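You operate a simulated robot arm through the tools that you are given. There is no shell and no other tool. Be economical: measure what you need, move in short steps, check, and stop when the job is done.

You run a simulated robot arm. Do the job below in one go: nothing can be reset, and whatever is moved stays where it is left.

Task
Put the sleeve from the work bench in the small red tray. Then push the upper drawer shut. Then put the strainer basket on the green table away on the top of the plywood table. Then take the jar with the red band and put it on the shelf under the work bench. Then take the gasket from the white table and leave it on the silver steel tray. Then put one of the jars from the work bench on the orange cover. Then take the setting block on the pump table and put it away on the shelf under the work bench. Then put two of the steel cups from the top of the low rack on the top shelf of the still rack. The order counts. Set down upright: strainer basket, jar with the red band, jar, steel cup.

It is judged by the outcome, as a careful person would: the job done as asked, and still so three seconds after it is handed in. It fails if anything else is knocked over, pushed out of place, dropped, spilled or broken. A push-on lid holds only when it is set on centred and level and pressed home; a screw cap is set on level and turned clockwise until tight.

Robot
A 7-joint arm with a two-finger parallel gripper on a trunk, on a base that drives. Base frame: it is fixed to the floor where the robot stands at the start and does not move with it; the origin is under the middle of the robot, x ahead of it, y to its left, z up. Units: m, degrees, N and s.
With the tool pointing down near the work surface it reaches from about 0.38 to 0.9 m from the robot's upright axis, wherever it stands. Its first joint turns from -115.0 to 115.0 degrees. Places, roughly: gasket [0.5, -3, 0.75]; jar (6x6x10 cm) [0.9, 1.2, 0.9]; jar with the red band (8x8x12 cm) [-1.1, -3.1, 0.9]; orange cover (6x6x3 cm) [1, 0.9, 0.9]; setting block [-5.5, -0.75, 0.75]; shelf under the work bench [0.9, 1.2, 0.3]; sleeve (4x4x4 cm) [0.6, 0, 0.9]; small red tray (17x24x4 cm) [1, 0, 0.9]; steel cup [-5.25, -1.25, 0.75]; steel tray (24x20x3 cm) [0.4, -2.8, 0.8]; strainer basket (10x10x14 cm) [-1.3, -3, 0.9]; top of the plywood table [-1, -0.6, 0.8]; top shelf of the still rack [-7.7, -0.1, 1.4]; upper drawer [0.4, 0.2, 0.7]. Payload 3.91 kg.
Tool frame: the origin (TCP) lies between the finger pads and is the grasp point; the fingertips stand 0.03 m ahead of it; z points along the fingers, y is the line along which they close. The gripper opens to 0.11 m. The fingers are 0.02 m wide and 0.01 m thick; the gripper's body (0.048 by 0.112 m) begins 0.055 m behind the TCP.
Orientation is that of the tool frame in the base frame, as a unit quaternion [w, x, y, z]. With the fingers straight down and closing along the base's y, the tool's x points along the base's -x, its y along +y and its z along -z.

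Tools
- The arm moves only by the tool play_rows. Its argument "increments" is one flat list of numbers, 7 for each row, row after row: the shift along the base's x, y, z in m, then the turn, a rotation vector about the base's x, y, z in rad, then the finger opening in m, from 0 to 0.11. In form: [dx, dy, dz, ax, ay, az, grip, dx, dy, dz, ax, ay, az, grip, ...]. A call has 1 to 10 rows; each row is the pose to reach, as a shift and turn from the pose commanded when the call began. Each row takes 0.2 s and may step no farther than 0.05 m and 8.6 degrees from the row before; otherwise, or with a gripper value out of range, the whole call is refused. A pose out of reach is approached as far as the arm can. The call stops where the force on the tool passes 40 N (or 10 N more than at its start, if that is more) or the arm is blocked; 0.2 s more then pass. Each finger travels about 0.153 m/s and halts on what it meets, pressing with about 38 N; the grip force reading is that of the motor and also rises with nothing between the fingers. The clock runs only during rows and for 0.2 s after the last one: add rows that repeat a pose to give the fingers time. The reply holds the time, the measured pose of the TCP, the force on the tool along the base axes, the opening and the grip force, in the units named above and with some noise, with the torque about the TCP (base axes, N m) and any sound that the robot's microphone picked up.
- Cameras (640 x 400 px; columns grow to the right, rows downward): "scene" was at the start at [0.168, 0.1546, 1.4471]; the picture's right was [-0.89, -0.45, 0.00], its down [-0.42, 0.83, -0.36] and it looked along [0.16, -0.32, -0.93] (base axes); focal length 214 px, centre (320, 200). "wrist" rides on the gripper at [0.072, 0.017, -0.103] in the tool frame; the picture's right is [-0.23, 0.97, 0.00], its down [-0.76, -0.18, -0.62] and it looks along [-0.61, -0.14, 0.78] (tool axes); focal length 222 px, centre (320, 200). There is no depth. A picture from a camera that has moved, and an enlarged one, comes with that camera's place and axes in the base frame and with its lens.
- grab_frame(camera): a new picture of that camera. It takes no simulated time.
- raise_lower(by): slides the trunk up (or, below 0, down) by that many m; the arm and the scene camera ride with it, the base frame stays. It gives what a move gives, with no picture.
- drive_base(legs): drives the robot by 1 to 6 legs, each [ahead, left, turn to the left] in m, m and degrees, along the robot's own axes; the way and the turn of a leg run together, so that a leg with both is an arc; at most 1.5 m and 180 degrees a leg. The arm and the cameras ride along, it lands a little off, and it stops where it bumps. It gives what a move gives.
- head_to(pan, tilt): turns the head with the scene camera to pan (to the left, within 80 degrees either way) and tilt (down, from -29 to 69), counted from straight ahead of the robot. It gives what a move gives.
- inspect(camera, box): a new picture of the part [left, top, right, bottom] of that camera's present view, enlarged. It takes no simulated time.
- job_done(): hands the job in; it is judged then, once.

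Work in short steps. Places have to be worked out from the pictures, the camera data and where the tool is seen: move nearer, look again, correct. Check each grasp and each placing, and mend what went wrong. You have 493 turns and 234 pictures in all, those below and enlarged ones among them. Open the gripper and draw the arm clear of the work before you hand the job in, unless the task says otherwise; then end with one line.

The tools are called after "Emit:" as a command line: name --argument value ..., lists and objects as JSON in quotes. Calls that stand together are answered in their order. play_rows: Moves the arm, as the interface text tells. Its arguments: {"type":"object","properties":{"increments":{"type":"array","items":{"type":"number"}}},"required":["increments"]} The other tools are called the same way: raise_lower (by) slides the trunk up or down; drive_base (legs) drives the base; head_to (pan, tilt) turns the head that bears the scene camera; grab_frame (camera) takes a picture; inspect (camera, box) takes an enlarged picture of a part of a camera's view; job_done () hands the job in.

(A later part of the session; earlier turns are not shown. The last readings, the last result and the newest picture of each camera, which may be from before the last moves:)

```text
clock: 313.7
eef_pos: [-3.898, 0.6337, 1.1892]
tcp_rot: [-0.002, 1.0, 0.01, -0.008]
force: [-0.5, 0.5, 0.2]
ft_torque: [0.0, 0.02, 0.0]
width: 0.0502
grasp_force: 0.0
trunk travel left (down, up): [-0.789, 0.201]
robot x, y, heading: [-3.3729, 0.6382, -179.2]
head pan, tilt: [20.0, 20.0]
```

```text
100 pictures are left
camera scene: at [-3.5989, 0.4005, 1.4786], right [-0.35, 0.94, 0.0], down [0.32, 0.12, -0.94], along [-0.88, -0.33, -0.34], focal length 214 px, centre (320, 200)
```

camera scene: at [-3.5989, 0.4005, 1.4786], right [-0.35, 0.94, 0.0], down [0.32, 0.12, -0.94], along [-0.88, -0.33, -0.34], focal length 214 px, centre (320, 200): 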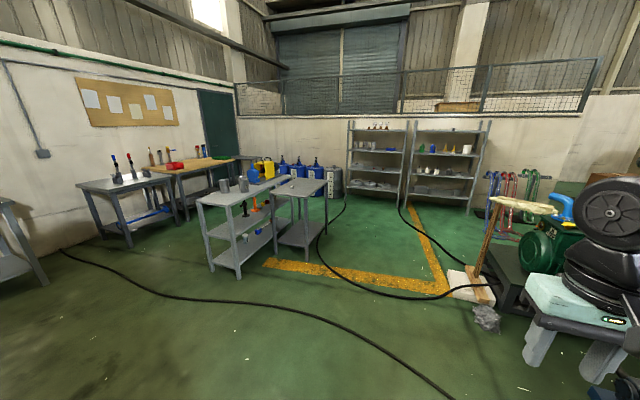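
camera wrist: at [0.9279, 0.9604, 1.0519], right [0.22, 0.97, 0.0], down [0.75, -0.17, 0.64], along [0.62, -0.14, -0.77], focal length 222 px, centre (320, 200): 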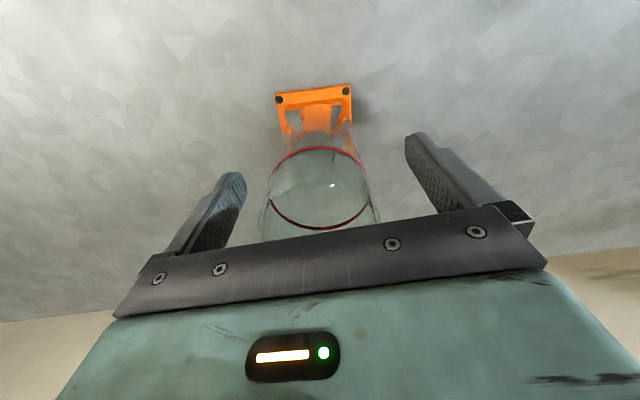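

I zoom in on the low rack, pump table and still rack.

Emit:
inspect --camera "scene" --box '[180, 150, 350, 280]'

Emit:
inspect --camera "scene" --box '[335, 110, 495, 215]'

```text
3.08 times, centred on (265, 215) of scene
camera zoom: at [-3.5989, 0.4005, 1.4786], right [-0.35, 0.94, 0.0], down [0.32, 0.12, -0.94], along [-0.88, -0.33, -0.34], focal length 660 px, centre (489, 154)
```

zoom: 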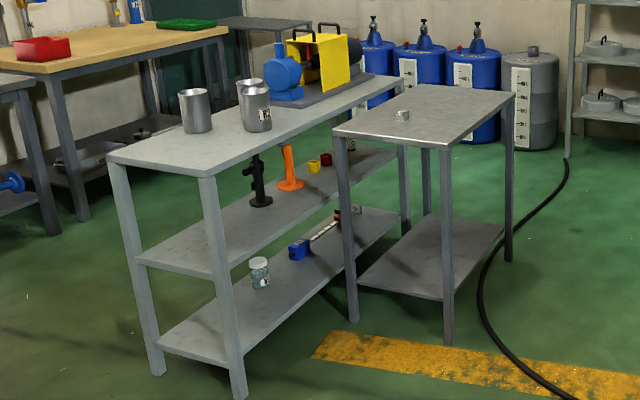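

```text
3.81 times, centred on (415, 162) of scene
camera zoom: at [-3.5989, 0.4005, 1.4786], right [-0.35, 0.94, 0.0], down [0.32, 0.12, -0.94], along [-0.88, -0.33, -0.34], focal length 817 px, centre (-42, 343)
```

zoom: 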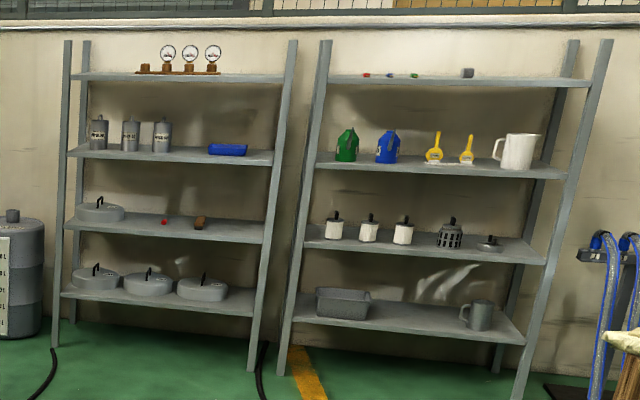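

The small silver setting block is on the right-hand (pump) table; three steel cups on the low rack. I drive ahead, then sidestep to face the pump table.

Emit:
drive_base --legs '[[1.25, 0, -0.8], [0, 1.02, 0]]'

Emit:
head_to --pan 10 --tilt 40

Emit:
grab_frame --camera "scene"

```text
clock: 324.8
eef_pos: [-5.1683, -0.3572, 1.1893]
tcp_rot: [-0.002, 1.0, 0.004, -0.009]
force: [0.2, 0.1, 0.9]
ft_torque: [0.02, 0.01, 0.0]
width: 0.0503
grasp_force: 0.2
trunk travel left (down, up): [-0.789, 0.201]
robot x, y, heading: [-4.6451, -0.3552, 180.0]
head pan, tilt: [20.0, 20.0]
```

```text
clock: 325.6
eef_pos: [-5.1692, -0.3576, 1.189]
tcp_rot: [-0.002, 1.0, 0.003, -0.008]
force: [-0.2, 0.1, 0.0]
ft_torque: [0.01, 0.03, -0.05]
width: 0.0503
grasp_force: 0.0
trunk travel left (down, up): [-0.789, 0.201]
robot x, y, heading: [-4.6434, -0.3557, 179.9]
head pan, tilt: [10.0, 40.0]
```

```text
97 pictures are left
camera scene: at [-4.87, -0.5782, 1.4473], right [-0.17, 0.98, 0.0], down [0.63, 0.11, -0.77], along [-0.76, -0.13, -0.64], focal length 214 px, centre (320, 200)
```

scene: 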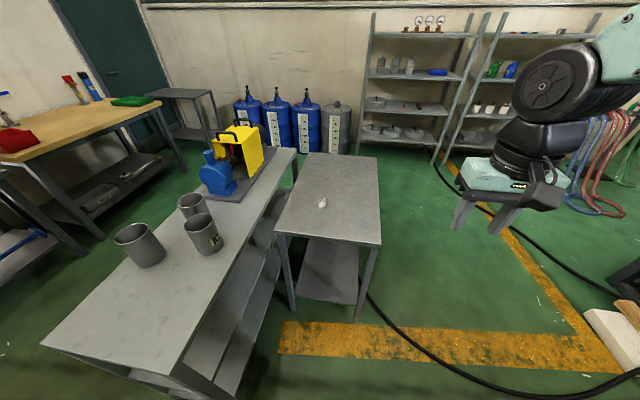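

Emit:
inspect --camera "scene" --box '[290, 180, 370, 230]'

```text
8.00 times, centred on (330, 205) of scene
camera zoom: at [-4.87, -0.5782, 1.4473], right [-0.17, 0.98, 0.0], down [0.63, 0.11, -0.77], along [-0.76, -0.13, -0.64], focal length 1716 px, centre (240, 160)
```

zoom: 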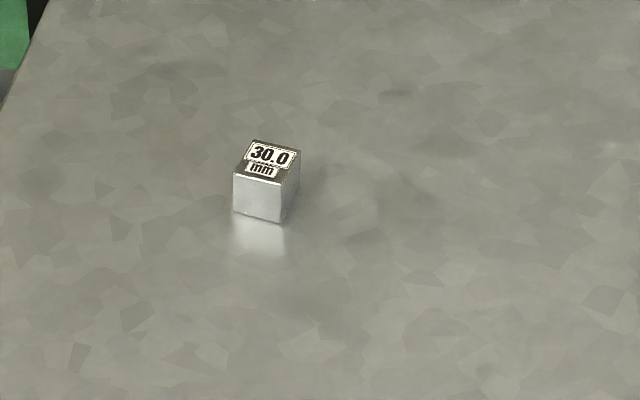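

The block is a 30 mm cube at about (-5.622, -0.692), yawed ~8°. I drive 0.3 m closer and bring the hand over.

Emit:
drive_base --legs '[[0.3, 0, 0]]'

Emit:
play_rows --increments '[-0.018, -0.04, 0, 0, 0, 0, 0.05, -0.036, -0.08, -0.01, 0, 0, 0, 0.05, -0.054, -0.12, -0.02, 0, 0, 0, 0.06, -0.072, -0.16, -0.03, 0, 0, 0, 0.07, -0.09, -0.2, -0.04, 0, 0, 0, 0.07, -0.1, -0.24, -0.06, 0, 0, 0, 0.07, -0.1, -0.28, -0.08, 0, 0, 0, 0.07, -0.1, -0.31, -0.11, 0, 0, 0, 0.07, -0.1, -0.335, -0.14, 0, 0, 0, 0.07]'

Emit:
grab_frame --camera "wrist"

```text
clock: 327.7
eef_pos: [-5.4641, -0.3581, 1.1874]
tcp_rot: [-0.002, 1.0, 0.004, -0.008]
force: [0.7, -0.4, 0.2]
ft_torque: [0.03, 0.0, -0.03]
width: 0.0503
grasp_force: 0.1
trunk travel left (down, up): [-0.789, 0.201]
robot x, y, heading: [-4.9402, -0.358, -179.8]
head pan, tilt: [10.0, 40.0]
```

```text
clock: 329.7
eef_pos: [-5.5651, -0.6941, 1.0503]
tcp_rot: [-0.003, 1.0, 0.005, -0.009]
force: [0.0, 0.6, 0.3]
ft_torque: [0.0, 0.02, 0.03]
width: 0.07
grasp_force: 0.1
trunk travel left (down, up): [-0.789, 0.201]
robot x, y, heading: [-4.9376, -0.3575, -179.7]
head pan, tilt: [10.0, 40.0]
```

```text
95 pictures are left
camera wrist: at [-5.491, -0.7097, 1.1523], right [-0.22, -0.98, 0.0], down [-0.75, 0.17, 0.64], along [-0.62, 0.14, -0.77], focal length 222 px, centre (320, 200)
```

wrist: 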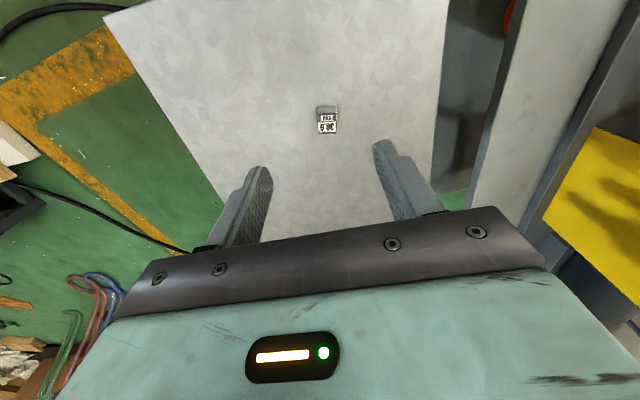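

Emit:
inspect --camera "wrist" --box '[280, 80, 380, 160]'

```text
5.00 times, centred on (330, 120) of wrist
camera zoom: at [-5.491, -0.7097, 1.1523], right [-0.22, -0.98, 0.0], down [-0.75, 0.17, 0.64], along [-0.62, 0.14, -0.77], focal length 1111 px, centre (270, 600)
```

zoom: 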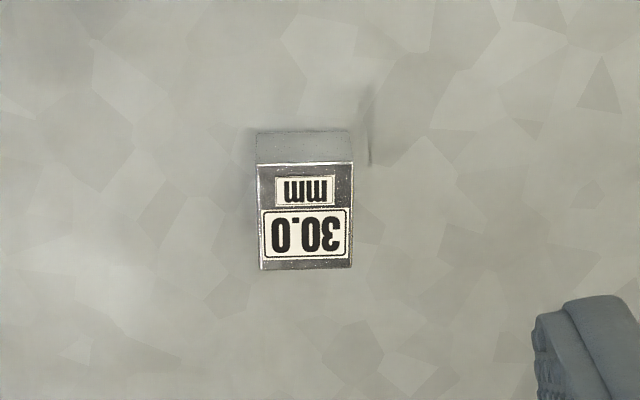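

Block top centre (-5.616, -0.693, 0.815), yaw ≈ -0.19 rad relative to the gripper. I turn and align, then descend.

Emit:
play_rows --increments '[-0.025, 0, -0.02, 0, 0, -0.095, 0.07, -0.051, 0.001, -0.04, 0, 0, -0.19, 0.07, -0.051, 0.001, -0.08, 0, 0, -0.19, 0.07, -0.051, 0.001, -0.12, 0, 0, -0.19, 0.07, -0.051, 0.001, -0.15, 0, 0, -0.19, 0.07]'

Emit:
grab_frame --camera "wrist"

```text
clock: 330.9
eef_pos: [-5.6143, -0.6921, 0.8991]
tcp_rot: [-0.004, 0.996, -0.091, -0.007]
force: [-0.5, -0.3, 0.8]
ft_torque: [0.0, 0.05, 0.0]
width: 0.07
grasp_force: 0.0
trunk travel left (down, up): [-0.789, 0.201]
robot x, y, heading: [-4.9383, -0.3574, -179.8]
head pan, tilt: [10.0, 40.0]
```

```text
93 pictures are left
camera wrist: at [-5.5435, -0.7215, 1.0007], right [-0.4, -0.92, 0.0], down [-0.71, 0.31, 0.64], along [-0.58, 0.25, -0.77], focal length 222 px, centre (320, 200)
```

wrist: 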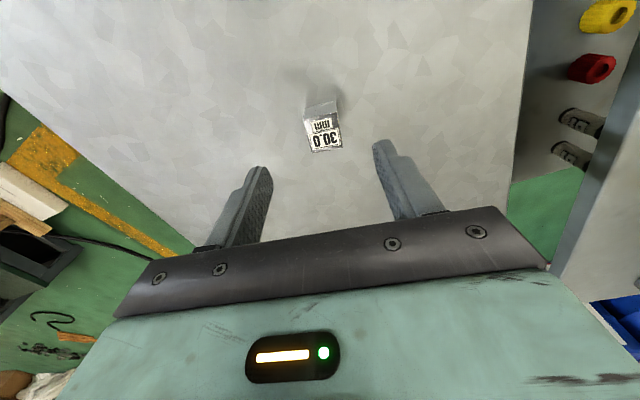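

Well aligned. I descend and close.

Emit:
play_rows --increments '[-0.003, -0.001, -0.03, 0, 0, 0, 0.07, -0.003, -0.001, -0.06, 0, 0, 0, 0.07, -0.003, -0.001, -0.076, 0, 0, 0, 0.07, -0.003, -0.001, -0.076, 0, 0, 0, 0.045, -0.003, -0.001, -0.076, 0, 0, 0, 0.02, -0.003, -0.001, -0.076, 0, 0, 0, 0.02]'

Emit:
grab_frame --camera "wrist"

```text
clock: 332.3
eef_pos: [-5.6176, -0.695, 0.8212]
tcp_rot: [-0.002, 0.996, -0.09, -0.009]
force: [-1.3, -0.6, 1.9]
ft_torque: [-0.05, 0.05, -0.02]
width: 0.0294
grasp_force: 38.2
trunk travel left (down, up): [-0.789, 0.201]
robot x, y, heading: [-4.9411, -0.3588, -180.1]
head pan, tilt: [10.0, 40.0]
```

```text
92 pictures are left
camera wrist: at [-5.5473, -0.7241, 0.9243], right [-0.4, -0.92, 0.0], down [-0.71, 0.31, 0.64], along [-0.58, 0.25, -0.77], focal length 222 px, centre (320, 200)
```

wrist: 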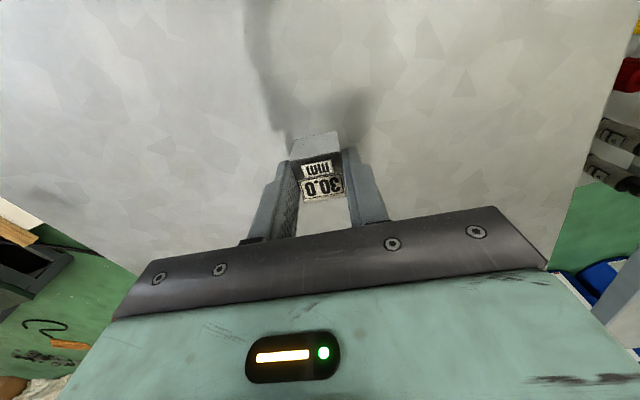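

Block gripped (2.9 cm). I lift and retract to the carrying pose.

Emit:
play_rows --increments '[0, 0, 0.04, 0, 0, 0, 0.02, 0, 0, 0.08, 0, 0, 0, 0.02, 0, 0, 0.12, 0, 0, 0, 0.02, 0, 0, 0.165, 0, 0, 0, 0.02, 0.02, 0.04, 0.18, 0, 0, 0.03, 0.02, 0.04, 0.08, 0.2, 0, 0, 0.06, 0.02, 0.06, 0.12, 0.22, 0, 0, 0.1, 0.02, 0.08, 0.16, 0.24, 0, 0, 0.13, 0.02, 0.1, 0.2, 0.26, 0, 0, 0.16, 0.02, 0.12, 0.24, 0.28, 0, 0, 0.19, 0.02]'

Emit:
play_rows --increments '[0.015, 0.035, 0.03, 0, 0, 0, 0.02, 0.03, 0.07, 0.06, 0, 0, 0, 0.02, 0.04, 0.1, 0.09, 0, 0, 0, 0.02]'

Emit:
drive_base --legs '[[-0.35, 0, 0], [0, -1.0, 0], [-1.2, 0, 0], [0, 0, 180]]'

Emit:
head_to --pan 0 --tilt 25

Emit:
grab_frame --camera "scene"

```text
clock: 334.5
eef_pos: [-5.498, -0.4527, 1.101]
tcp_rot: [-0.003, 1.0, 0.005, -0.009]
force: [-0.3, 0.4, -1.7]
ft_torque: [0.04, -0.03, 0.01]
width: 0.0295
grasp_force: 37.9
trunk travel left (down, up): [-0.789, 0.201]
robot x, y, heading: [-4.9405, -0.3595, -179.8]
head pan, tilt: [10.0, 40.0]
```

```text
clock: 335.3
eef_pos: [-5.4578, -0.3525, 1.1916]
tcp_rot: [-0.002, 1.0, 0.006, -0.008]
force: [-0.4, -0.8, -2.0]
ft_torque: [0.03, -0.04, -0.03]
width: 0.0294
grasp_force: 38.1
trunk travel left (down, up): [-0.789, 0.201]
robot x, y, heading: [-4.9395, -0.3587, -179.8]
head pan, tilt: [10.0, 40.0]
```

```text
clock: 355.4
eef_pos: [-2.8716, 0.6021, 1.191]
tcp_rot: [0.008, 0.016, 1.0, -0.002]
force: [-0.5, 0.5, -2.4]
ft_torque: [-0.02, 0.04, 0.01]
width: 0.0296
grasp_force: 38.3
trunk travel left (down, up): [-0.789, 0.201]
robot x, y, heading: [-3.389, 0.625, -2.0]
head pan, tilt: [10.0, 40.0]
```

```text
clock: 356.1
eef_pos: [-2.8713, 0.6017, 1.1918]
tcp_rot: [0.007, 0.014, 1.0, -0.003]
force: [-0.3, 0.7, -1.9]
ft_torque: [-0.01, 0.01, -0.01]
width: 0.0298
grasp_force: 38.1
trunk travel left (down, up): [-0.789, 0.201]
robot x, y, heading: [-3.3881, 0.6261, -2.2]
head pan, tilt: [0.0, 25.0]
```

```text
91 pictures are left
camera scene: at [-3.1454, 0.8232, 1.4705], right [-0.04, -1.0, 0.0], down [-0.42, 0.02, -0.91], along [0.91, -0.03, -0.42], focal length 214 px, centre (320, 200)
```

scene: 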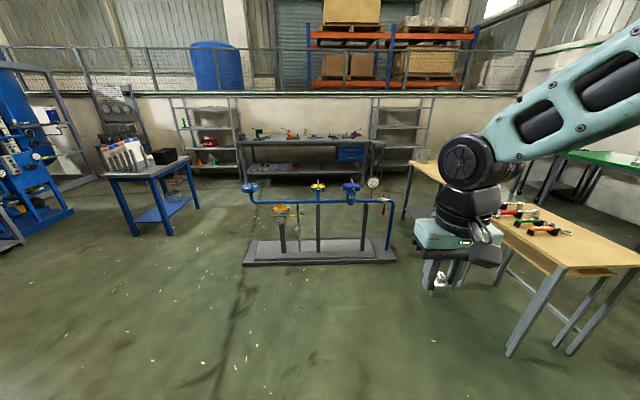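

The block is held. I drive back around the stand to the bench.

Emit:
drive_base --legs '[[0.9, 1.39, 2.2], [1.5, 0, 0], [0.65, 0, 0], [0, -1.19, 0]]'

Emit:
grab_frame --camera "scene"

```text
refused: leg 1 is longer than a leg can be; nothing moved
```

```text
90 pictures are left
camera scene: at [-3.1454, 0.8232, 1.4705], right [-0.04, -1.0, 0.0], down [-0.42, 0.02, -0.91], along [0.91, -0.03, -0.42], focal length 214 px, centre (320, 200)
```

scene: 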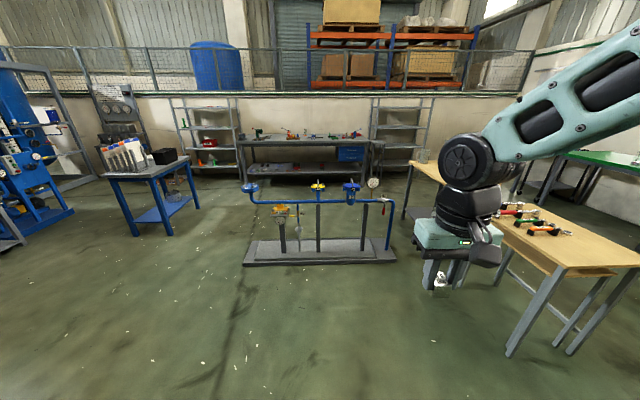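

Leg too long; I split it.

Emit:
drive_base --legs '[[0, 1.39, 2.2], [1.5, 0, 0], [1.5, 0, 0], [0.08, 0, 0], [0, -1.19, 0]]'

Emit:
grab_frame --camera "scene"

```text
clock: 383.6
eef_pos: [0.238, 0.7885, 1.1914]
tcp_rot: [0.008, -0.008, 1.0, -0.003]
force: [-0.6, -0.1, -1.5]
ft_torque: [0.0, -0.01, 0.02]
width: 0.0293
grasp_force: 38.0
trunk travel left (down, up): [-0.789, 0.201]
robot x, y, heading: [-0.2805, 0.7918, 0.4]
head pan, tilt: [0.0, 25.0]
```

```text
89 pictures are left
camera scene: at [-0.0467, 0.9971, 1.4705], right [0.01, -1.0, 0.0], down [-0.42, 0.0, -0.91], along [0.91, 0.01, -0.42], focal length 214 px, centre (320, 200)
```

scene: 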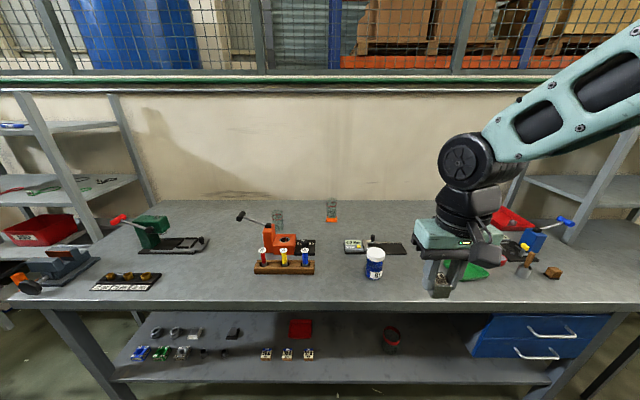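

Same procedure as with the jar: lower the trunk, drive in, extend at y≈0.81 beside the jar.

Emit:
raise_lower --by -0.4

Emit:
raise_lower --by -0.387

Emit:
drive_base --legs '[[0.05, 0.015, -0.4]]'

Emit:
head_to --pan -20 --tilt 5

Emit:
play_rows --increments '[0.04, 0, 0, 0, 0, 0, 0.02, 0.08, 0, 0, 0, 0, 0, 0.02, 0.12, 0, 0, 0, 0, 0, 0.02, 0.16, 0, 0, 0, 0, 0, 0.02, 0.2, 0, -0.005, 0, 0, 0, 0.02, 0.24, 0, -0.01, 0, 0, 0, 0.02]'

Emit:
grab_frame --camera "scene"

```text
clock: 387.4
eef_pos: [0.2377, 0.7882, 0.7916]
tcp_rot: [0.008, -0.008, 1.0, -0.002]
force: [-0.3, -0.5, -1.3]
ft_torque: [0.01, -0.01, -0.01]
width: 0.0297
grasp_force: 37.7
trunk travel left (down, up): [-0.389, 0.601]
robot x, y, heading: [-0.2778, 0.7893, 0.5]
head pan, tilt: [0.0, 25.0]
```

```text
clock: 391.1
eef_pos: [0.237, 0.7892, 0.4048]
tcp_rot: [0.008, -0.008, 1.0, -0.002]
force: [-0.3, 0.1, -1.8]
ft_torque: [-0.02, 0.0, 0.0]
width: 0.0294
grasp_force: 37.6
trunk travel left (down, up): [-0.002, 0.988]
robot x, y, heading: [-0.2815, 0.7918, 0.6]
head pan, tilt: [0.0, 25.0]
```

```text
clock: 392.1
eef_pos: [0.2874, 0.7993, 0.4047]
tcp_rot: [0.009, -0.004, 1.0, -0.003]
force: [0.1, 0.4, -2.0]
ft_torque: [0.02, 0.05, -0.01]
width: 0.0292
grasp_force: 38.4
trunk travel left (down, up): [-0.002, 0.988]
robot x, y, heading: [-0.2276, 0.8041, -0.1]
head pan, tilt: [0.0, 25.0]
```

```text
clock: 392.9
eef_pos: [0.287, 0.7986, 0.4049]
tcp_rot: [0.008, -0.005, 1.0, -0.003]
force: [-0.3, 1.1, -1.4]
ft_torque: [-0.01, 0.01, 0.02]
width: 0.0291
grasp_force: 38.0
trunk travel left (down, up): [-0.002, 0.988]
robot x, y, heading: [-0.2304, 0.8058, -0.0]
head pan, tilt: [-20.0, 5.0]
```

```text
clock: 394.3
eef_pos: [0.5275, 0.7997, 0.3934]
tcp_rot: [0.009, -0.005, 1.0, -0.003]
force: [0.1, 0.2, -1.6]
ft_torque: [0.0, 0.01, 0.0]
width: 0.0291
grasp_force: 37.7
trunk travel left (down, up): [-0.002, 0.988]
robot x, y, heading: [-0.2273, 0.805, 0.0]
head pan, tilt: [-20.0, 5.0]
```

```text
88 pictures are left
camera scene: at [-0.0009, 0.979, 0.716], right [-0.34, -0.94, 0.0], down [-0.08, 0.03, -1.0], along [0.94, -0.34, -0.09], focal length 214 px, centre (320, 200)
```

scene: 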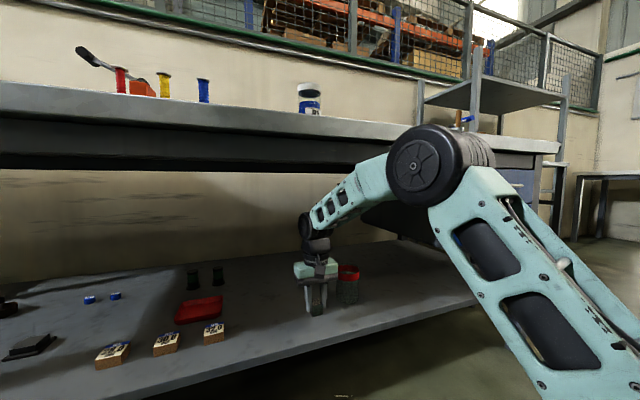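

Clear path beside the jar. I extend to x≈0.62 and start lowering.

Emit:
play_rows --increments '[0.03, 0, -0.005, 0, 0, 0, 0.02, 0.06, 0, -0.01, 0, 0, 0, 0.02, 0.09, 0, -0.02, 0, 0, 0, 0.02]'

Emit:
grab_frame --camera "wrist"

Emit:
play_rows --increments '[0, 0, -0.012, 0, 0, 0, 0.02, 0, 0, -0.024, 0, 0, 0, 0.02, 0, 0, -0.03, 0, 0, 0, 0.02, 0, 0, -0.036, 0, 0, 0, 0.02, 0, 0, -0.041, 0, 0, 0, 0.02, 0, 0, -0.046, 0, 0, 0, 0.02]'

Emit:
inspect --camera "scene" --box '[240, 180, 400, 330]'

```text
clock: 395.1
eef_pos: [0.6176, 0.8, 0.375]
tcp_rot: [0.007, -0.005, 1.0, -0.003]
force: [-0.1, -0.3, -2.1]
ft_torque: [-0.02, 0.0, -0.02]
width: 0.0291
grasp_force: 38.0
trunk travel left (down, up): [-0.002, 0.988]
robot x, y, heading: [-0.2288, 0.8071, -0.1]
head pan, tilt: [-20.0, 5.0]
```

```text
87 pictures are left
camera wrist: at [0.5438, 0.8179, 0.4783], right [0.22, 0.98, 0.0], down [0.75, -0.17, 0.64], along [0.62, -0.14, -0.77], focal length 222 px, centre (320, 200)
```

wrist: 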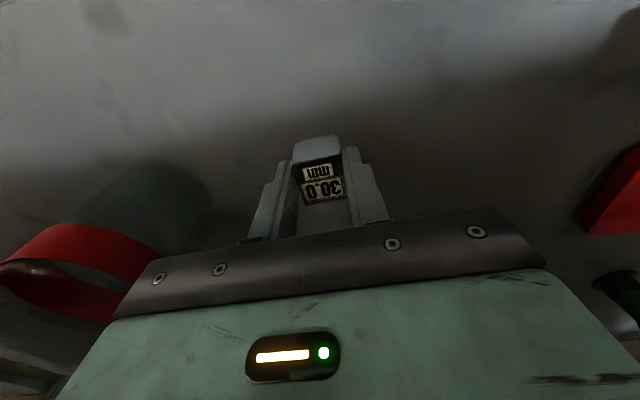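

```text
clock: 396.6
eef_pos: [0.6198, 0.8005, 0.3335]
tcp_rot: [0.014, -0.004, 1.0, -0.001]
force: [-6.0, -1.1, 14.5]
ft_torque: [-0.01, 0.45, 0.02]
width: 0.0292
grasp_force: 38.4
trunk travel left (down, up): [-0.002, 0.988]
robot x, y, heading: [-0.2313, 0.8082, -0.0]
head pan, tilt: [-20.0, 5.0]
stopped in row 6: the force on the tool passed its limit (the readings are from after the stop); the commanded pose is now the measured one
```

```text
2.67 times, centred on (320, 255) of scene
camera zoom: at [-0.0014, 0.979, 0.7159], right [-0.34, -0.94, 0.0], down [-0.08, 0.03, -1.0], along [0.94, -0.34, -0.09], focal length 572 px, centre (320, 53)
```

zoom: 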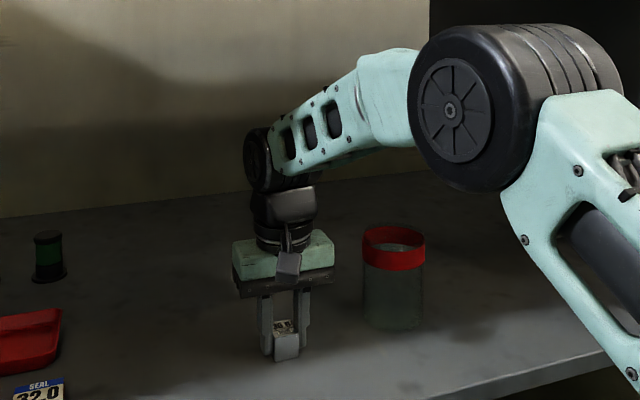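

On the shelf. I ease off, open, rise and back out.

Emit:
play_rows --increments '[0, 0, 0.002, 0, 0, 0, 0.03, 0, 0, 0.002, 0, 0, 0, 0.05, 0, 0, 0.004, 0, 0, 0, 0.06, 0, 0, 0.03, 0, 0, 0, 0.06, 0, 0, 0.06, 0, 0, 0, 0.06, -0.04, 0, 0.07, 0, 0, 0, 0.06, -0.08, 0, 0.07, 0, 0, 0, 0.06]'

Emit:
play_rows --increments '[-0.04, 0, 0, 0, 0, 0, 0.06, -0.08, 0, 0, 0, 0, 0, 0.06, -0.12, 0, 0, 0, 0, 0, 0.06, -0.16, 0, 0, 0, 0, 0, 0.06, -0.2, 0, 0, 0, 0, 0, 0.06, -0.25, 0, 0, 0, 0, 0, 0.06]'

Emit:
grab_frame --camera "scene"

```text
clock: 398.1
eef_pos: [0.5403, 0.7995, 0.4029]
tcp_rot: [0.013, -0.005, 1.0, -0.002]
force: [0.6, 0.9, 0.0]
ft_torque: [-0.02, -0.02, -0.03]
width: 0.0601
grasp_force: 0.0
trunk travel left (down, up): [-0.002, 0.988]
robot x, y, heading: [-0.2261, 0.805, 0.2]
head pan, tilt: [-20.0, 5.0]
```

```text
clock: 399.6
eef_pos: [0.2894, 0.7997, 0.4029]
tcp_rot: [0.012, -0.003, 1.0, -0.001]
force: [-0.4, -0.5, 0.4]
ft_torque: [0.02, 0.04, 0.0]
width: 0.0597
grasp_force: 0.0
trunk travel left (down, up): [-0.002, 0.988]
robot x, y, heading: [-0.2376, 0.8053, -0.1]
head pan, tilt: [-20.0, 5.0]
```

```text
85 pictures are left
camera scene: at [-0.0009, 0.979, 0.716], right [-0.34, -0.94, 0.0], down [-0.08, 0.03, -1.0], along [0.94, -0.34, -0.09], focal length 214 px, centre (320, 200)
```

scene: 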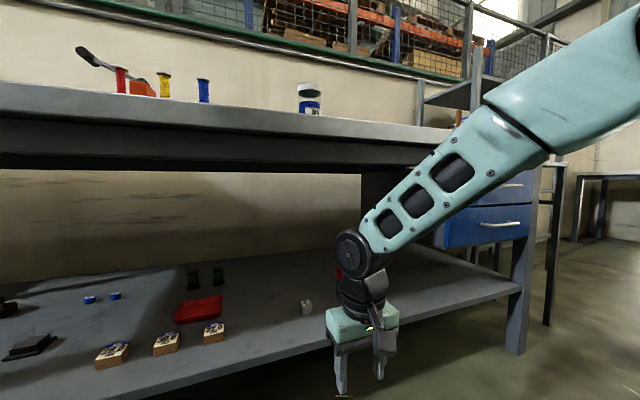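

Block sits on the shelf beside the jar. Now the cups: raise the trunk and drive back around to the low rack.

Emit:
raise_lower --by 0.4

Emit:
raise_lower --by 0.387

Emit:
drive_base --legs '[[-0.1, 0, 0], [0, 0, 180], [0, -1.2, 0], [1.5, 0, 0], [0.55, 0, 0], [0, 1.4, 0]]'

Emit:
head_to --pan 10 --tilt 25

Emit:
grab_frame --camera "scene"

```text
clock: 403.4
eef_pos: [0.2896, 0.8018, 0.8031]
tcp_rot: [0.012, -0.003, 1.0, -0.003]
force: [0.2, -0.2, -0.6]
ft_torque: [0.03, 0.01, -0.03]
width: 0.06
grasp_force: 0.0
trunk travel left (down, up): [-0.402, 0.588]
robot x, y, heading: [-0.2276, 0.8082, -0.2]
head pan, tilt: [-20.0, 5.0]
```

```text
clock: 407.1
eef_pos: [0.2892, 0.8009, 1.1898]
tcp_rot: [0.012, -0.004, 1.0, -0.001]
force: [-0.4, 0.1, -0.2]
ft_torque: [-0.01, -0.02, 0.0]
width: 0.0601
grasp_force: 0.0
trunk travel left (down, up): [-0.789, 0.201]
robot x, y, heading: [-0.2253, 0.8094, 0.0]
head pan, tilt: [-20.0, 5.0]
```

```text
clock: 437.5
eef_pos: [-2.8865, 0.6919, 1.1892]
tcp_rot: [-0.002, 1.0, -0.007, -0.012]
force: [0.6, -0.2, 0.3]
ft_torque: [0.0, 0.0, 0.01]
width: 0.0597
grasp_force: 0.0
trunk travel left (down, up): [-0.789, 0.201]
robot x, y, heading: [-2.3649, 0.6756, 178.5]
head pan, tilt: [-20.0, 5.0]
```

```text
clock: 438.5
eef_pos: [-2.8866, 0.6907, 1.1897]
tcp_rot: [-0.001, 1.0, -0.007, -0.012]
force: [0.0, 0.4, 0.0]
ft_torque: [0.02, 0.0, 0.01]
width: 0.0602
grasp_force: 0.1
trunk travel left (down, up): [-0.789, 0.201]
robot x, y, heading: [-2.3697, 0.6712, 178.4]
head pan, tilt: [10.0, 25.0]
```

```text
84 pictures are left
camera scene: at [-2.6044, 0.4578, 1.4706], right [-0.15, 0.99, 0.0], down [0.42, 0.06, -0.91], along [-0.9, -0.14, -0.42], focal length 214 px, centre (320, 200)
```

scene: 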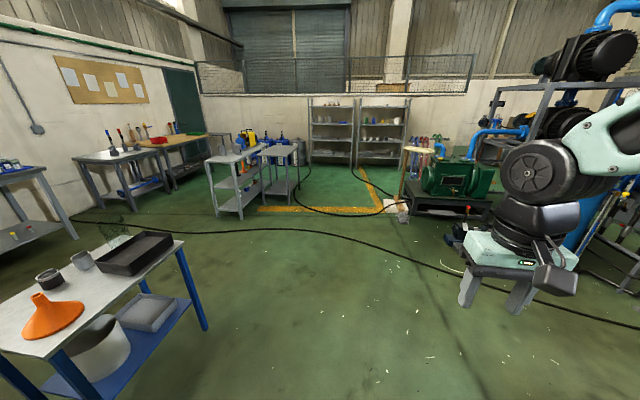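

I drive ahead to x≈-4.25 and sidestep left to the end of the low rack.

Emit:
drive_base --legs '[[1.5, 0, 1.5], [0.4, 0, 0], [0, 1.4, 0], [0, 0.38, 0]]'

Emit:
head_to --pan 0 --tilt 40

Emit:
grab_frame --camera "scene"

```text
clock: 456.6
eef_pos: [-4.7499, -1.1386, 1.1907]
tcp_rot: [-0.001, 1.0, 0.012, -0.011]
force: [0.4, -0.7, -0.1]
ft_torque: [0.01, 0.0, 0.01]
width: 0.0598
grasp_force: 0.1
trunk travel left (down, up): [-0.789, 0.201]
robot x, y, heading: [-4.2291, -1.1378, -179.0]
head pan, tilt: [10.0, 25.0]
```

```text
clock: 457.4
eef_pos: [-4.7483, -1.1384, 1.1883]
tcp_rot: [-0.002, 1.0, 0.011, -0.011]
force: [0.2, -1.2, 1.0]
ft_torque: [-0.06, -0.01, 0.05]
width: 0.0602
grasp_force: 0.0
trunk travel left (down, up): [-0.789, 0.201]
robot x, y, heading: [-4.2312, -1.1318, -178.8]
head pan, tilt: [0.0, 40.0]
```

```text
83 pictures are left
camera scene: at [-4.4531, -1.3442, 1.4473], right [-0.02, 1.0, 0.0], down [0.64, 0.01, -0.77], along [-0.77, -0.01, -0.64], focal length 214 px, centre (320, 200)
```

scene: 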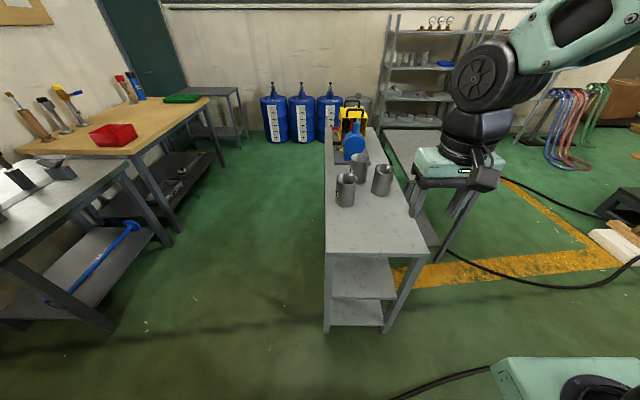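

Three cups on the rack top. I drive 0.28 m closer and inspect.

Emit:
drive_base --legs '[[0.28, 0, -1.1]]'

Emit:
grab_frame --camera "scene"

Emit:
inspect --camera "scene" --box '[300, 150, 460, 270]'

Emit:
grab_frame --camera "wrist"

```text
clock: 459.3
eef_pos: [-5.0365, -1.1288, 1.1906]
tcp_rot: [-0.002, 1.0, 0.002, -0.012]
force: [0.3, -0.6, -0.1]
ft_torque: [0.01, -0.01, 0.03]
width: 0.0602
grasp_force: 0.0
trunk travel left (down, up): [-0.789, 0.201]
robot x, y, heading: [-4.5211, -1.1346, 179.7]
head pan, tilt: [0.0, 40.0]
```

```text
82 pictures are left
camera scene: at [-4.7447, -1.3412, 1.4473], right [0.0, 1.0, 0.0], down [0.64, 0.0, -0.77], along [-0.77, 0.0, -0.64], focal length 214 px, centre (320, 200)
```

scene: 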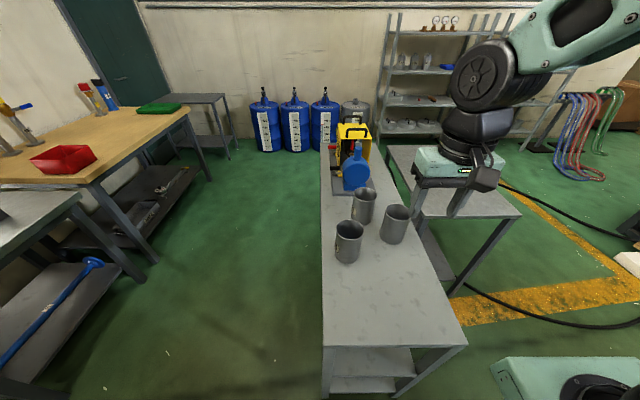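

```text
3.33 times, centred on (380, 210) of scene
camera zoom: at [-4.7447, -1.3412, 1.4473], right [0.0, 1.0, 0.0], down [0.64, 0.0, -0.77], along [-0.77, 0.0, -0.64], focal length 715 px, centre (120, 167)
```

zoom: 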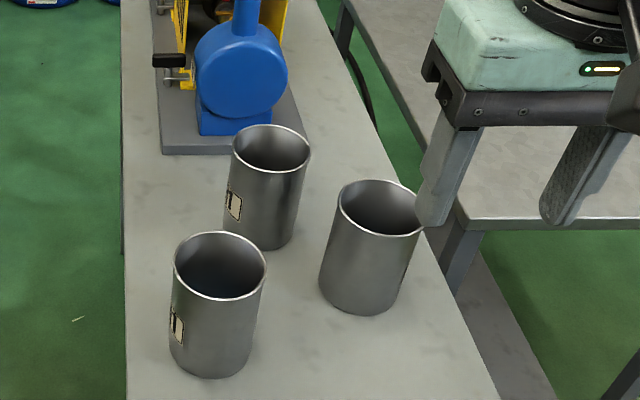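

```text
80 pictures are left
camera wrist: at [-4.9615, -1.1454, 1.2921], right [-0.22, -0.97, 0.0], down [-0.75, 0.17, 0.64], along [-0.63, 0.14, -0.77], focal length 222 px, centre (320, 200)
```

wrist: 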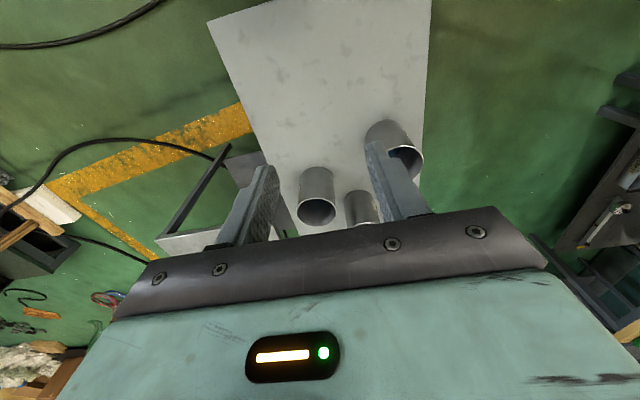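

Cups are ~9.3 cm wide, rim z≈0.915: A (-5.23, -1.24), C (-5.315, -1.055), B behind. I go for C first, opening fully and levelling the tool.

Emit:
play_rows --increments '[-0.035, 0.012, -0.015, -0.002, -0.012, -0.002, 0.08, -0.07, 0.024, -0.03, -0.004, -0.024, -0.004, 0.11, -0.105, 0.036, -0.05, -0.004, -0.024, -0.004, 0.11, -0.14, 0.048, -0.07, -0.004, -0.024, -0.004, 0.11, -0.175, 0.06, -0.09, -0.004, -0.024, -0.004, 0.11, -0.2135, 0.074, -0.11, -0.004, -0.024, -0.004, 0.11]'

Emit:
grab_frame --camera "wrist"

```text
clock: 460.7
eef_pos: [-5.2514, -1.0548, 1.079]
tcp_rot: [0.001, 1.0, -0.001, -0.001]
force: [0.2, 0.5, 0.3]
ft_torque: [0.05, 0.02, -0.03]
width: 0.11
grasp_force: 0.0
trunk travel left (down, up): [-0.789, 0.201]
robot x, y, heading: [-4.5195, -1.1379, 179.8]
head pan, tilt: [0.0, 40.0]
```

```text
79 pictures are left
camera wrist: at [-5.1771, -1.071, 1.1839], right [-0.23, -0.97, 0.0], down [-0.76, 0.18, 0.62], along [-0.61, 0.14, -0.78], focal length 222 px, centre (320, 200)
```

wrist: 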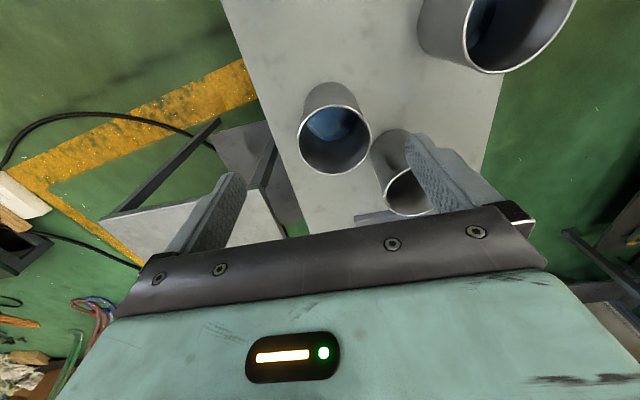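

I align over the estimated centre (-5.29, -1.065) and look again.

Emit:
play_rows --increments '[-0.02, -0.005, -0.01, 0, 0, 0, 0.11, -0.039, -0.01, -0.03, 0, 0, 0, 0.11]'

Emit:
grab_frame --camera "wrist"

Emit:
inspect --camera "scene" --box '[320, 120, 480, 250]'

```text
clock: 461.3
eef_pos: [-5.2887, -1.0655, 1.0514]
tcp_rot: [0.001, 1.0, -0.001, -0.001]
force: [0.7, -0.7, 0.9]
ft_torque: [0.0, 0.0, -0.03]
width: 0.1102
grasp_force: 0.1
trunk travel left (down, up): [-0.789, 0.201]
robot x, y, heading: [-4.5184, -1.1409, 179.7]
head pan, tilt: [0.0, 40.0]
```

```text
78 pictures are left
camera wrist: at [-5.216, -1.0807, 1.155], right [-0.23, -0.97, 0.0], down [-0.76, 0.18, 0.62], along [-0.61, 0.14, -0.78], focal length 222 px, centre (320, 200)
```

wrist: 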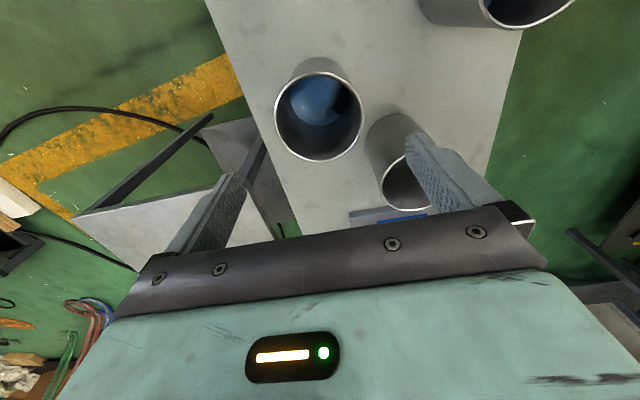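

```text
3.08 times, centred on (400, 185) of scene
camera zoom: at [-4.7444, -1.3411, 1.4473], right [0.0, 1.0, 0.0], down [0.64, 0.0, -0.77], along [-0.77, 0.0, -0.64], focal length 660 px, centre (74, 246)
```

zoom: 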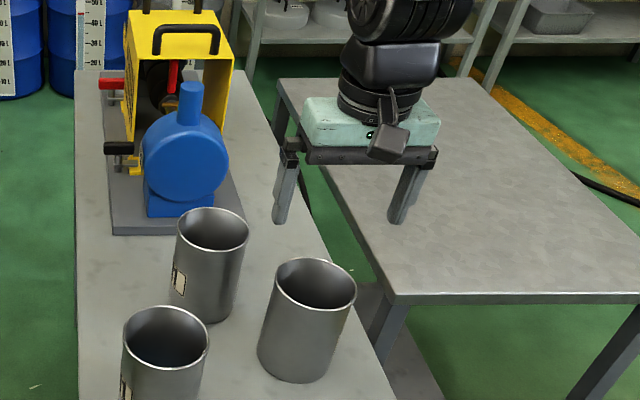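

Centred (rim z≈0.93, Ø≈8.9 cm). I descend in two stages.

Emit:
play_rows --increments '[0, 0.001, -0.03, 0, 0, 0, 0.11, 0, 0.001, -0.06, 0, 0, 0, 0.11, 0, 0.001, -0.085, 0, 0, 0, 0.11]'

Emit:
grab_frame --camera "wrist"

Emit:
inspect --camera "scene" --box '[350, 150, 450, 250]'

```text
clock: 462.1
eef_pos: [-5.2891, -1.0633, 0.9635]
tcp_rot: [0.001, 1.0, -0.001, -0.001]
force: [-0.3, 0.6, -0.2]
ft_torque: [0.0, 0.01, 0.02]
width: 0.1101
grasp_force: 0.1
trunk travel left (down, up): [-0.789, 0.201]
robot x, y, heading: [-4.5132, -1.1338, 179.9]
head pan, tilt: [0.0, 40.0]
```

```text
76 pictures are left
camera wrist: at [-5.2161, -1.0801, 1.0687], right [-0.23, -0.97, 0.0], down [-0.76, 0.18, 0.62], along [-0.61, 0.14, -0.78], focal length 222 px, centre (320, 200)
```

wrist: 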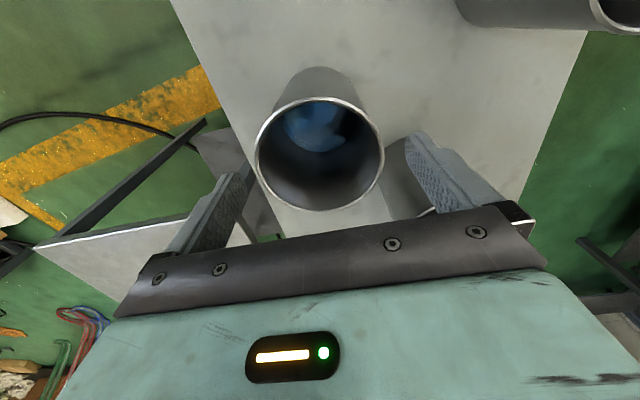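

```text
4.00 times, centred on (400, 200) of scene
camera zoom: at [-4.7446, -1.3412, 1.4473], right [0.0, 1.0, 0.0], down [0.64, 0.0, -0.77], along [-0.77, 0.0, -0.64], focal length 858 px, centre (0, 200)
```

zoom: 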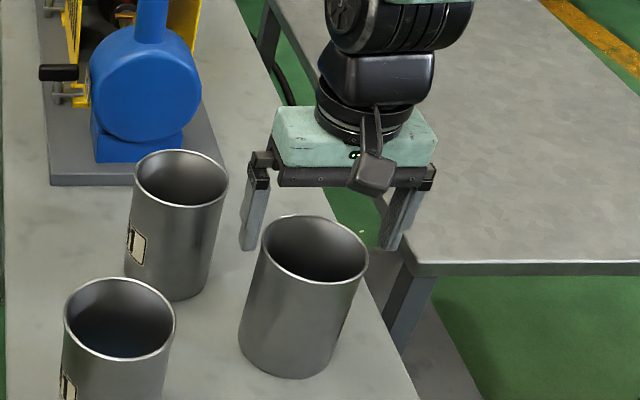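

Centred to within a few mm. I descend the rest and close.

Emit:
play_rows --increments '[-0.003, 0, -0.02, 0, 0, 0, 0.11, -0.003, 0, -0.04, 0, 0, 0, 0.11, -0.003, 0, -0.057, 0, 0, 0, 0.11, -0.003, 0, -0.057, 0, 0, 0, 0.09, -0.003, 0, -0.057, 0, 0, 0, 0.07, -0.003, 0, -0.057, 0, 0, 0, 0.07]'

Emit:
grab_frame --camera "wrist"

```text
clock: 463.5
eef_pos: [-5.2924, -1.0638, 0.9074]
tcp_rot: [0.0, 1.0, -0.002, -0.001]
force: [-0.3, 2.8, 0.1]
ft_torque: [0.79, 0.18, -0.04]
width: 0.0875
grasp_force: 38.5
trunk travel left (down, up): [-0.789, 0.201]
robot x, y, heading: [-4.5162, -1.1396, 179.7]
head pan, tilt: [0.0, 40.0]
```

```text
74 pictures are left
camera wrist: at [-5.2201, -1.0798, 1.0121], right [-0.23, -0.97, 0.0], down [-0.76, 0.18, 0.62], along [-0.61, 0.14, -0.78], focal length 222 px, centre (320, 200)
```

wrist: 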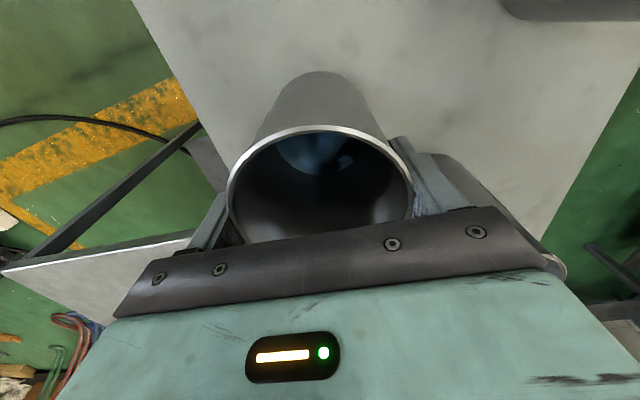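

Gripped at 8.75 cm. I lift straight up and retract.

Emit:
play_rows --increments '[0, 0, 0.03, 0, 0, 0, 0.07, 0, 0, 0.07, 0, 0, 0, 0.07, 0, 0, 0.11, 0, 0, 0, 0.07, 0, 0, 0.15, 0, 0, 0, 0.07, 0, 0, 0.19, 0, 0, 0, 0.07, 0, 0, 0.23, 0, 0, 0, 0.07, 0.04, -0.01, 0.25, 0, 0, 0, 0.07, 0.08, -0.02, 0.27, 0, 0, 0, 0.07, 0.12, -0.03, 0.285, 0, 0, 0, 0.07, 0.16, -0.04, 0.285, 0, 0, 0, 0.07]'

Emit:
play_rows --increments '[0.04, -0.01, 0, 0, 0, 0, 0.07, 0.08, -0.02, 0, 0, 0, 0, 0.07, 0.1, -0.03, 0, 0, 0, 0, 0.07]'

Emit:
grab_frame --camera "scene"

```text
clock: 465.7
eef_pos: [-5.1321, -1.1062, 1.1946]
tcp_rot: [0.001, 1.0, -0.001, -0.001]
force: [-0.2, 0.5, -9.5]
ft_torque: [-0.01, -0.05, -0.01]
width: 0.0875
grasp_force: 37.7
trunk travel left (down, up): [-0.789, 0.201]
robot x, y, heading: [-4.5207, -1.1372, 179.9]
head pan, tilt: [0.0, 40.0]
```

```text
clock: 466.5
eef_pos: [-5.0326, -1.1339, 1.1926]
tcp_rot: [0.001, 1.0, -0.001, -0.001]
force: [0.4, 0.5, -9.2]
ft_torque: [0.0, -0.01, -0.02]
width: 0.0875
grasp_force: 37.9
trunk travel left (down, up): [-0.789, 0.201]
robot x, y, heading: [-4.5213, -1.1401, 179.9]
head pan, tilt: [0.0, 40.0]
```

```text
73 pictures are left
camera scene: at [-4.7454, -1.3411, 1.4471], right [0.0, 1.0, 0.0], down [0.64, 0.0, -0.77], along [-0.77, 0.0, -0.64], focal length 214 px, centre (320, 200)
```

scene: 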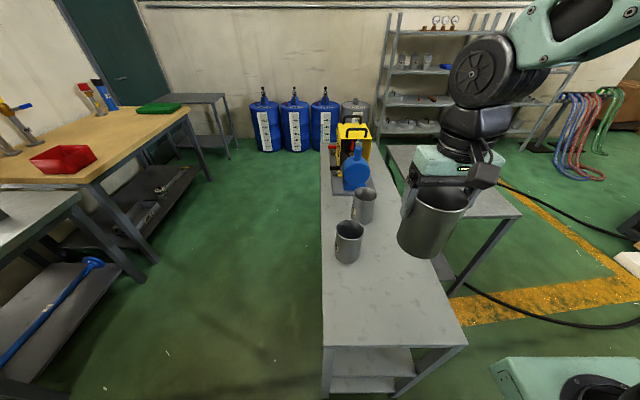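

Held (about 0.9 kg, level). I drive around the pump table toward the still rack.

Emit:
drive_base --legs '[[-0.3, 0, 0], [0, -1.41, 0], [1.5, 0, 0]]'

Emit:
head_to --pan 0 --tilt 20

Emit:
grab_frame --camera "scene"

```text
clock: 482.2
eef_pos: [-6.2425, 0.212, 1.1932]
tcp_rot: [0.0, 1.0, 0.019, 0.0]
force: [-0.7, 0.7, -9.5]
ft_torque: [0.01, -0.03, 0.0]
width: 0.0875
grasp_force: 37.5
trunk travel left (down, up): [-0.789, 0.201]
robot x, y, heading: [-5.7235, 0.2284, -178.1]
head pan, tilt: [0.0, 40.0]
```

```text
clock: 483.0
eef_pos: [-6.2431, 0.2114, 1.1928]
tcp_rot: [0.0, 1.0, 0.018, 0.0]
force: [0.5, 0.6, -10.3]
ft_torque: [0.0, 0.01, 0.0]
width: 0.0875
grasp_force: 37.9
trunk travel left (down, up): [-0.789, 0.201]
robot x, y, heading: [-5.727, 0.2283, -177.8]
head pan, tilt: [0.0, 20.0]
```

```text
72 pictures are left
camera scene: at [-5.955, 0.0146, 1.4785], right [-0.03, 1.0, 0.0], down [0.34, 0.01, -0.94], along [-0.94, -0.03, -0.34], focal length 214 px, centre (320, 200)
```

scene: 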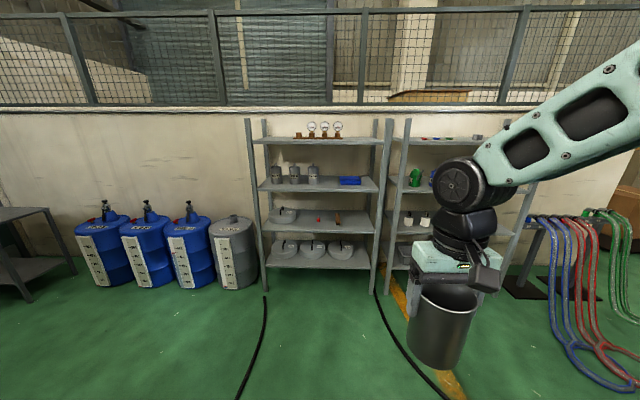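

Emit:
inspect --camera "scene" --box '[235, 105, 395, 205]'

```text
4.00 times, centred on (315, 155) of scene
camera zoom: at [-5.955, 0.0146, 1.4785], right [-0.03, 1.0, 0.0], down [0.34, 0.01, -0.94], along [-0.94, -0.03, -0.34], focal length 858 px, centre (340, 380)
```

zoom: 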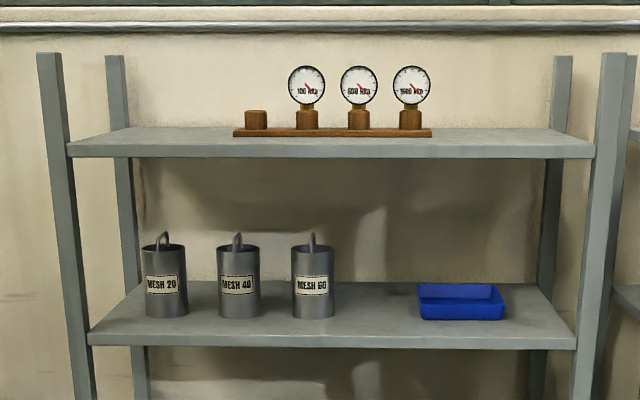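

The top shelf (z≈1.35) has a gauge manifold in the middle back; the right part (y≈0.2–0.45) is free. I raise the trunk and hand first, driving only part way.

Emit:
raise_lower --by 0.2

Emit:
play_rows --increments '[0, 0, 0.04, 0, 0, 0, 0.07, 0, 0, 0.08, 0, 0, 0, 0.07, 0, 0, 0.12, 0, 0, 0, 0.07, 0, 0, 0.16, 0, 0, 0, 0.07]'

Emit:
drive_base --legs '[[1.0, -0.08, -2.0]]'

Emit:
grab_frame --camera "scene"

```text
clock: 485.2
eef_pos: [-6.2421, 0.211, 1.3931]
tcp_rot: [0.001, 1.0, 0.019, 0.0]
force: [0.2, -0.3, -10.5]
ft_torque: [-0.01, -0.01, 0.01]
width: 0.0874
grasp_force: 38.4
trunk travel left (down, up): [-0.989, 0.001]
robot x, y, heading: [-5.7306, 0.2264, -178.1]
head pan, tilt: [0.0, 20.0]
```

```text
clock: 486.2
eef_pos: [-6.2448, 0.2099, 1.5531]
tcp_rot: [0.0, 1.0, 0.018, 0.001]
force: [-0.8, -0.1, -10.1]
ft_torque: [0.0, 0.01, 0.02]
width: 0.0876
grasp_force: 37.9
trunk travel left (down, up): [-0.989, 0.001]
robot x, y, heading: [-5.7261, 0.2262, -177.9]
head pan, tilt: [0.0, 20.0]
```

```text
clock: 491.4
eef_pos: [-7.243, 0.2629, 1.5532]
tcp_rot: [0.001, 1.0, 0.014, 0.0]
force: [-0.8, 0.2, -10.5]
ft_torque: [-0.01, -0.01, -0.02]
width: 0.0875
grasp_force: 38.0
trunk travel left (down, up): [-0.989, 0.001]
robot x, y, heading: [-6.7221, 0.2786, -178.4]
head pan, tilt: [0.0, 20.0]
```

```text
70 pictures are left
camera scene: at [-6.9551, 0.0662, 1.6786], right [-0.03, 1.0, 0.0], down [0.34, 0.01, -0.94], along [-0.94, -0.02, -0.34], focal length 214 px, centre (320, 200)
```

scene: 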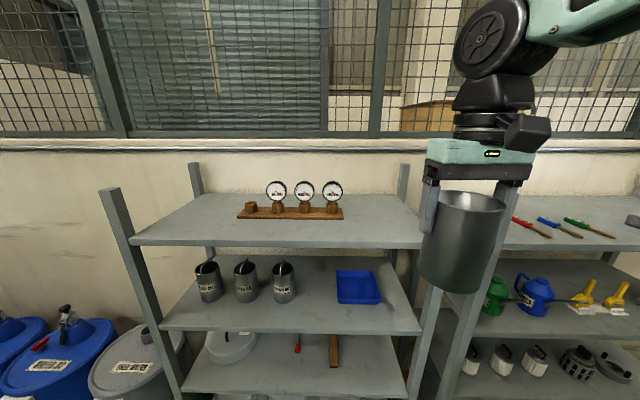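

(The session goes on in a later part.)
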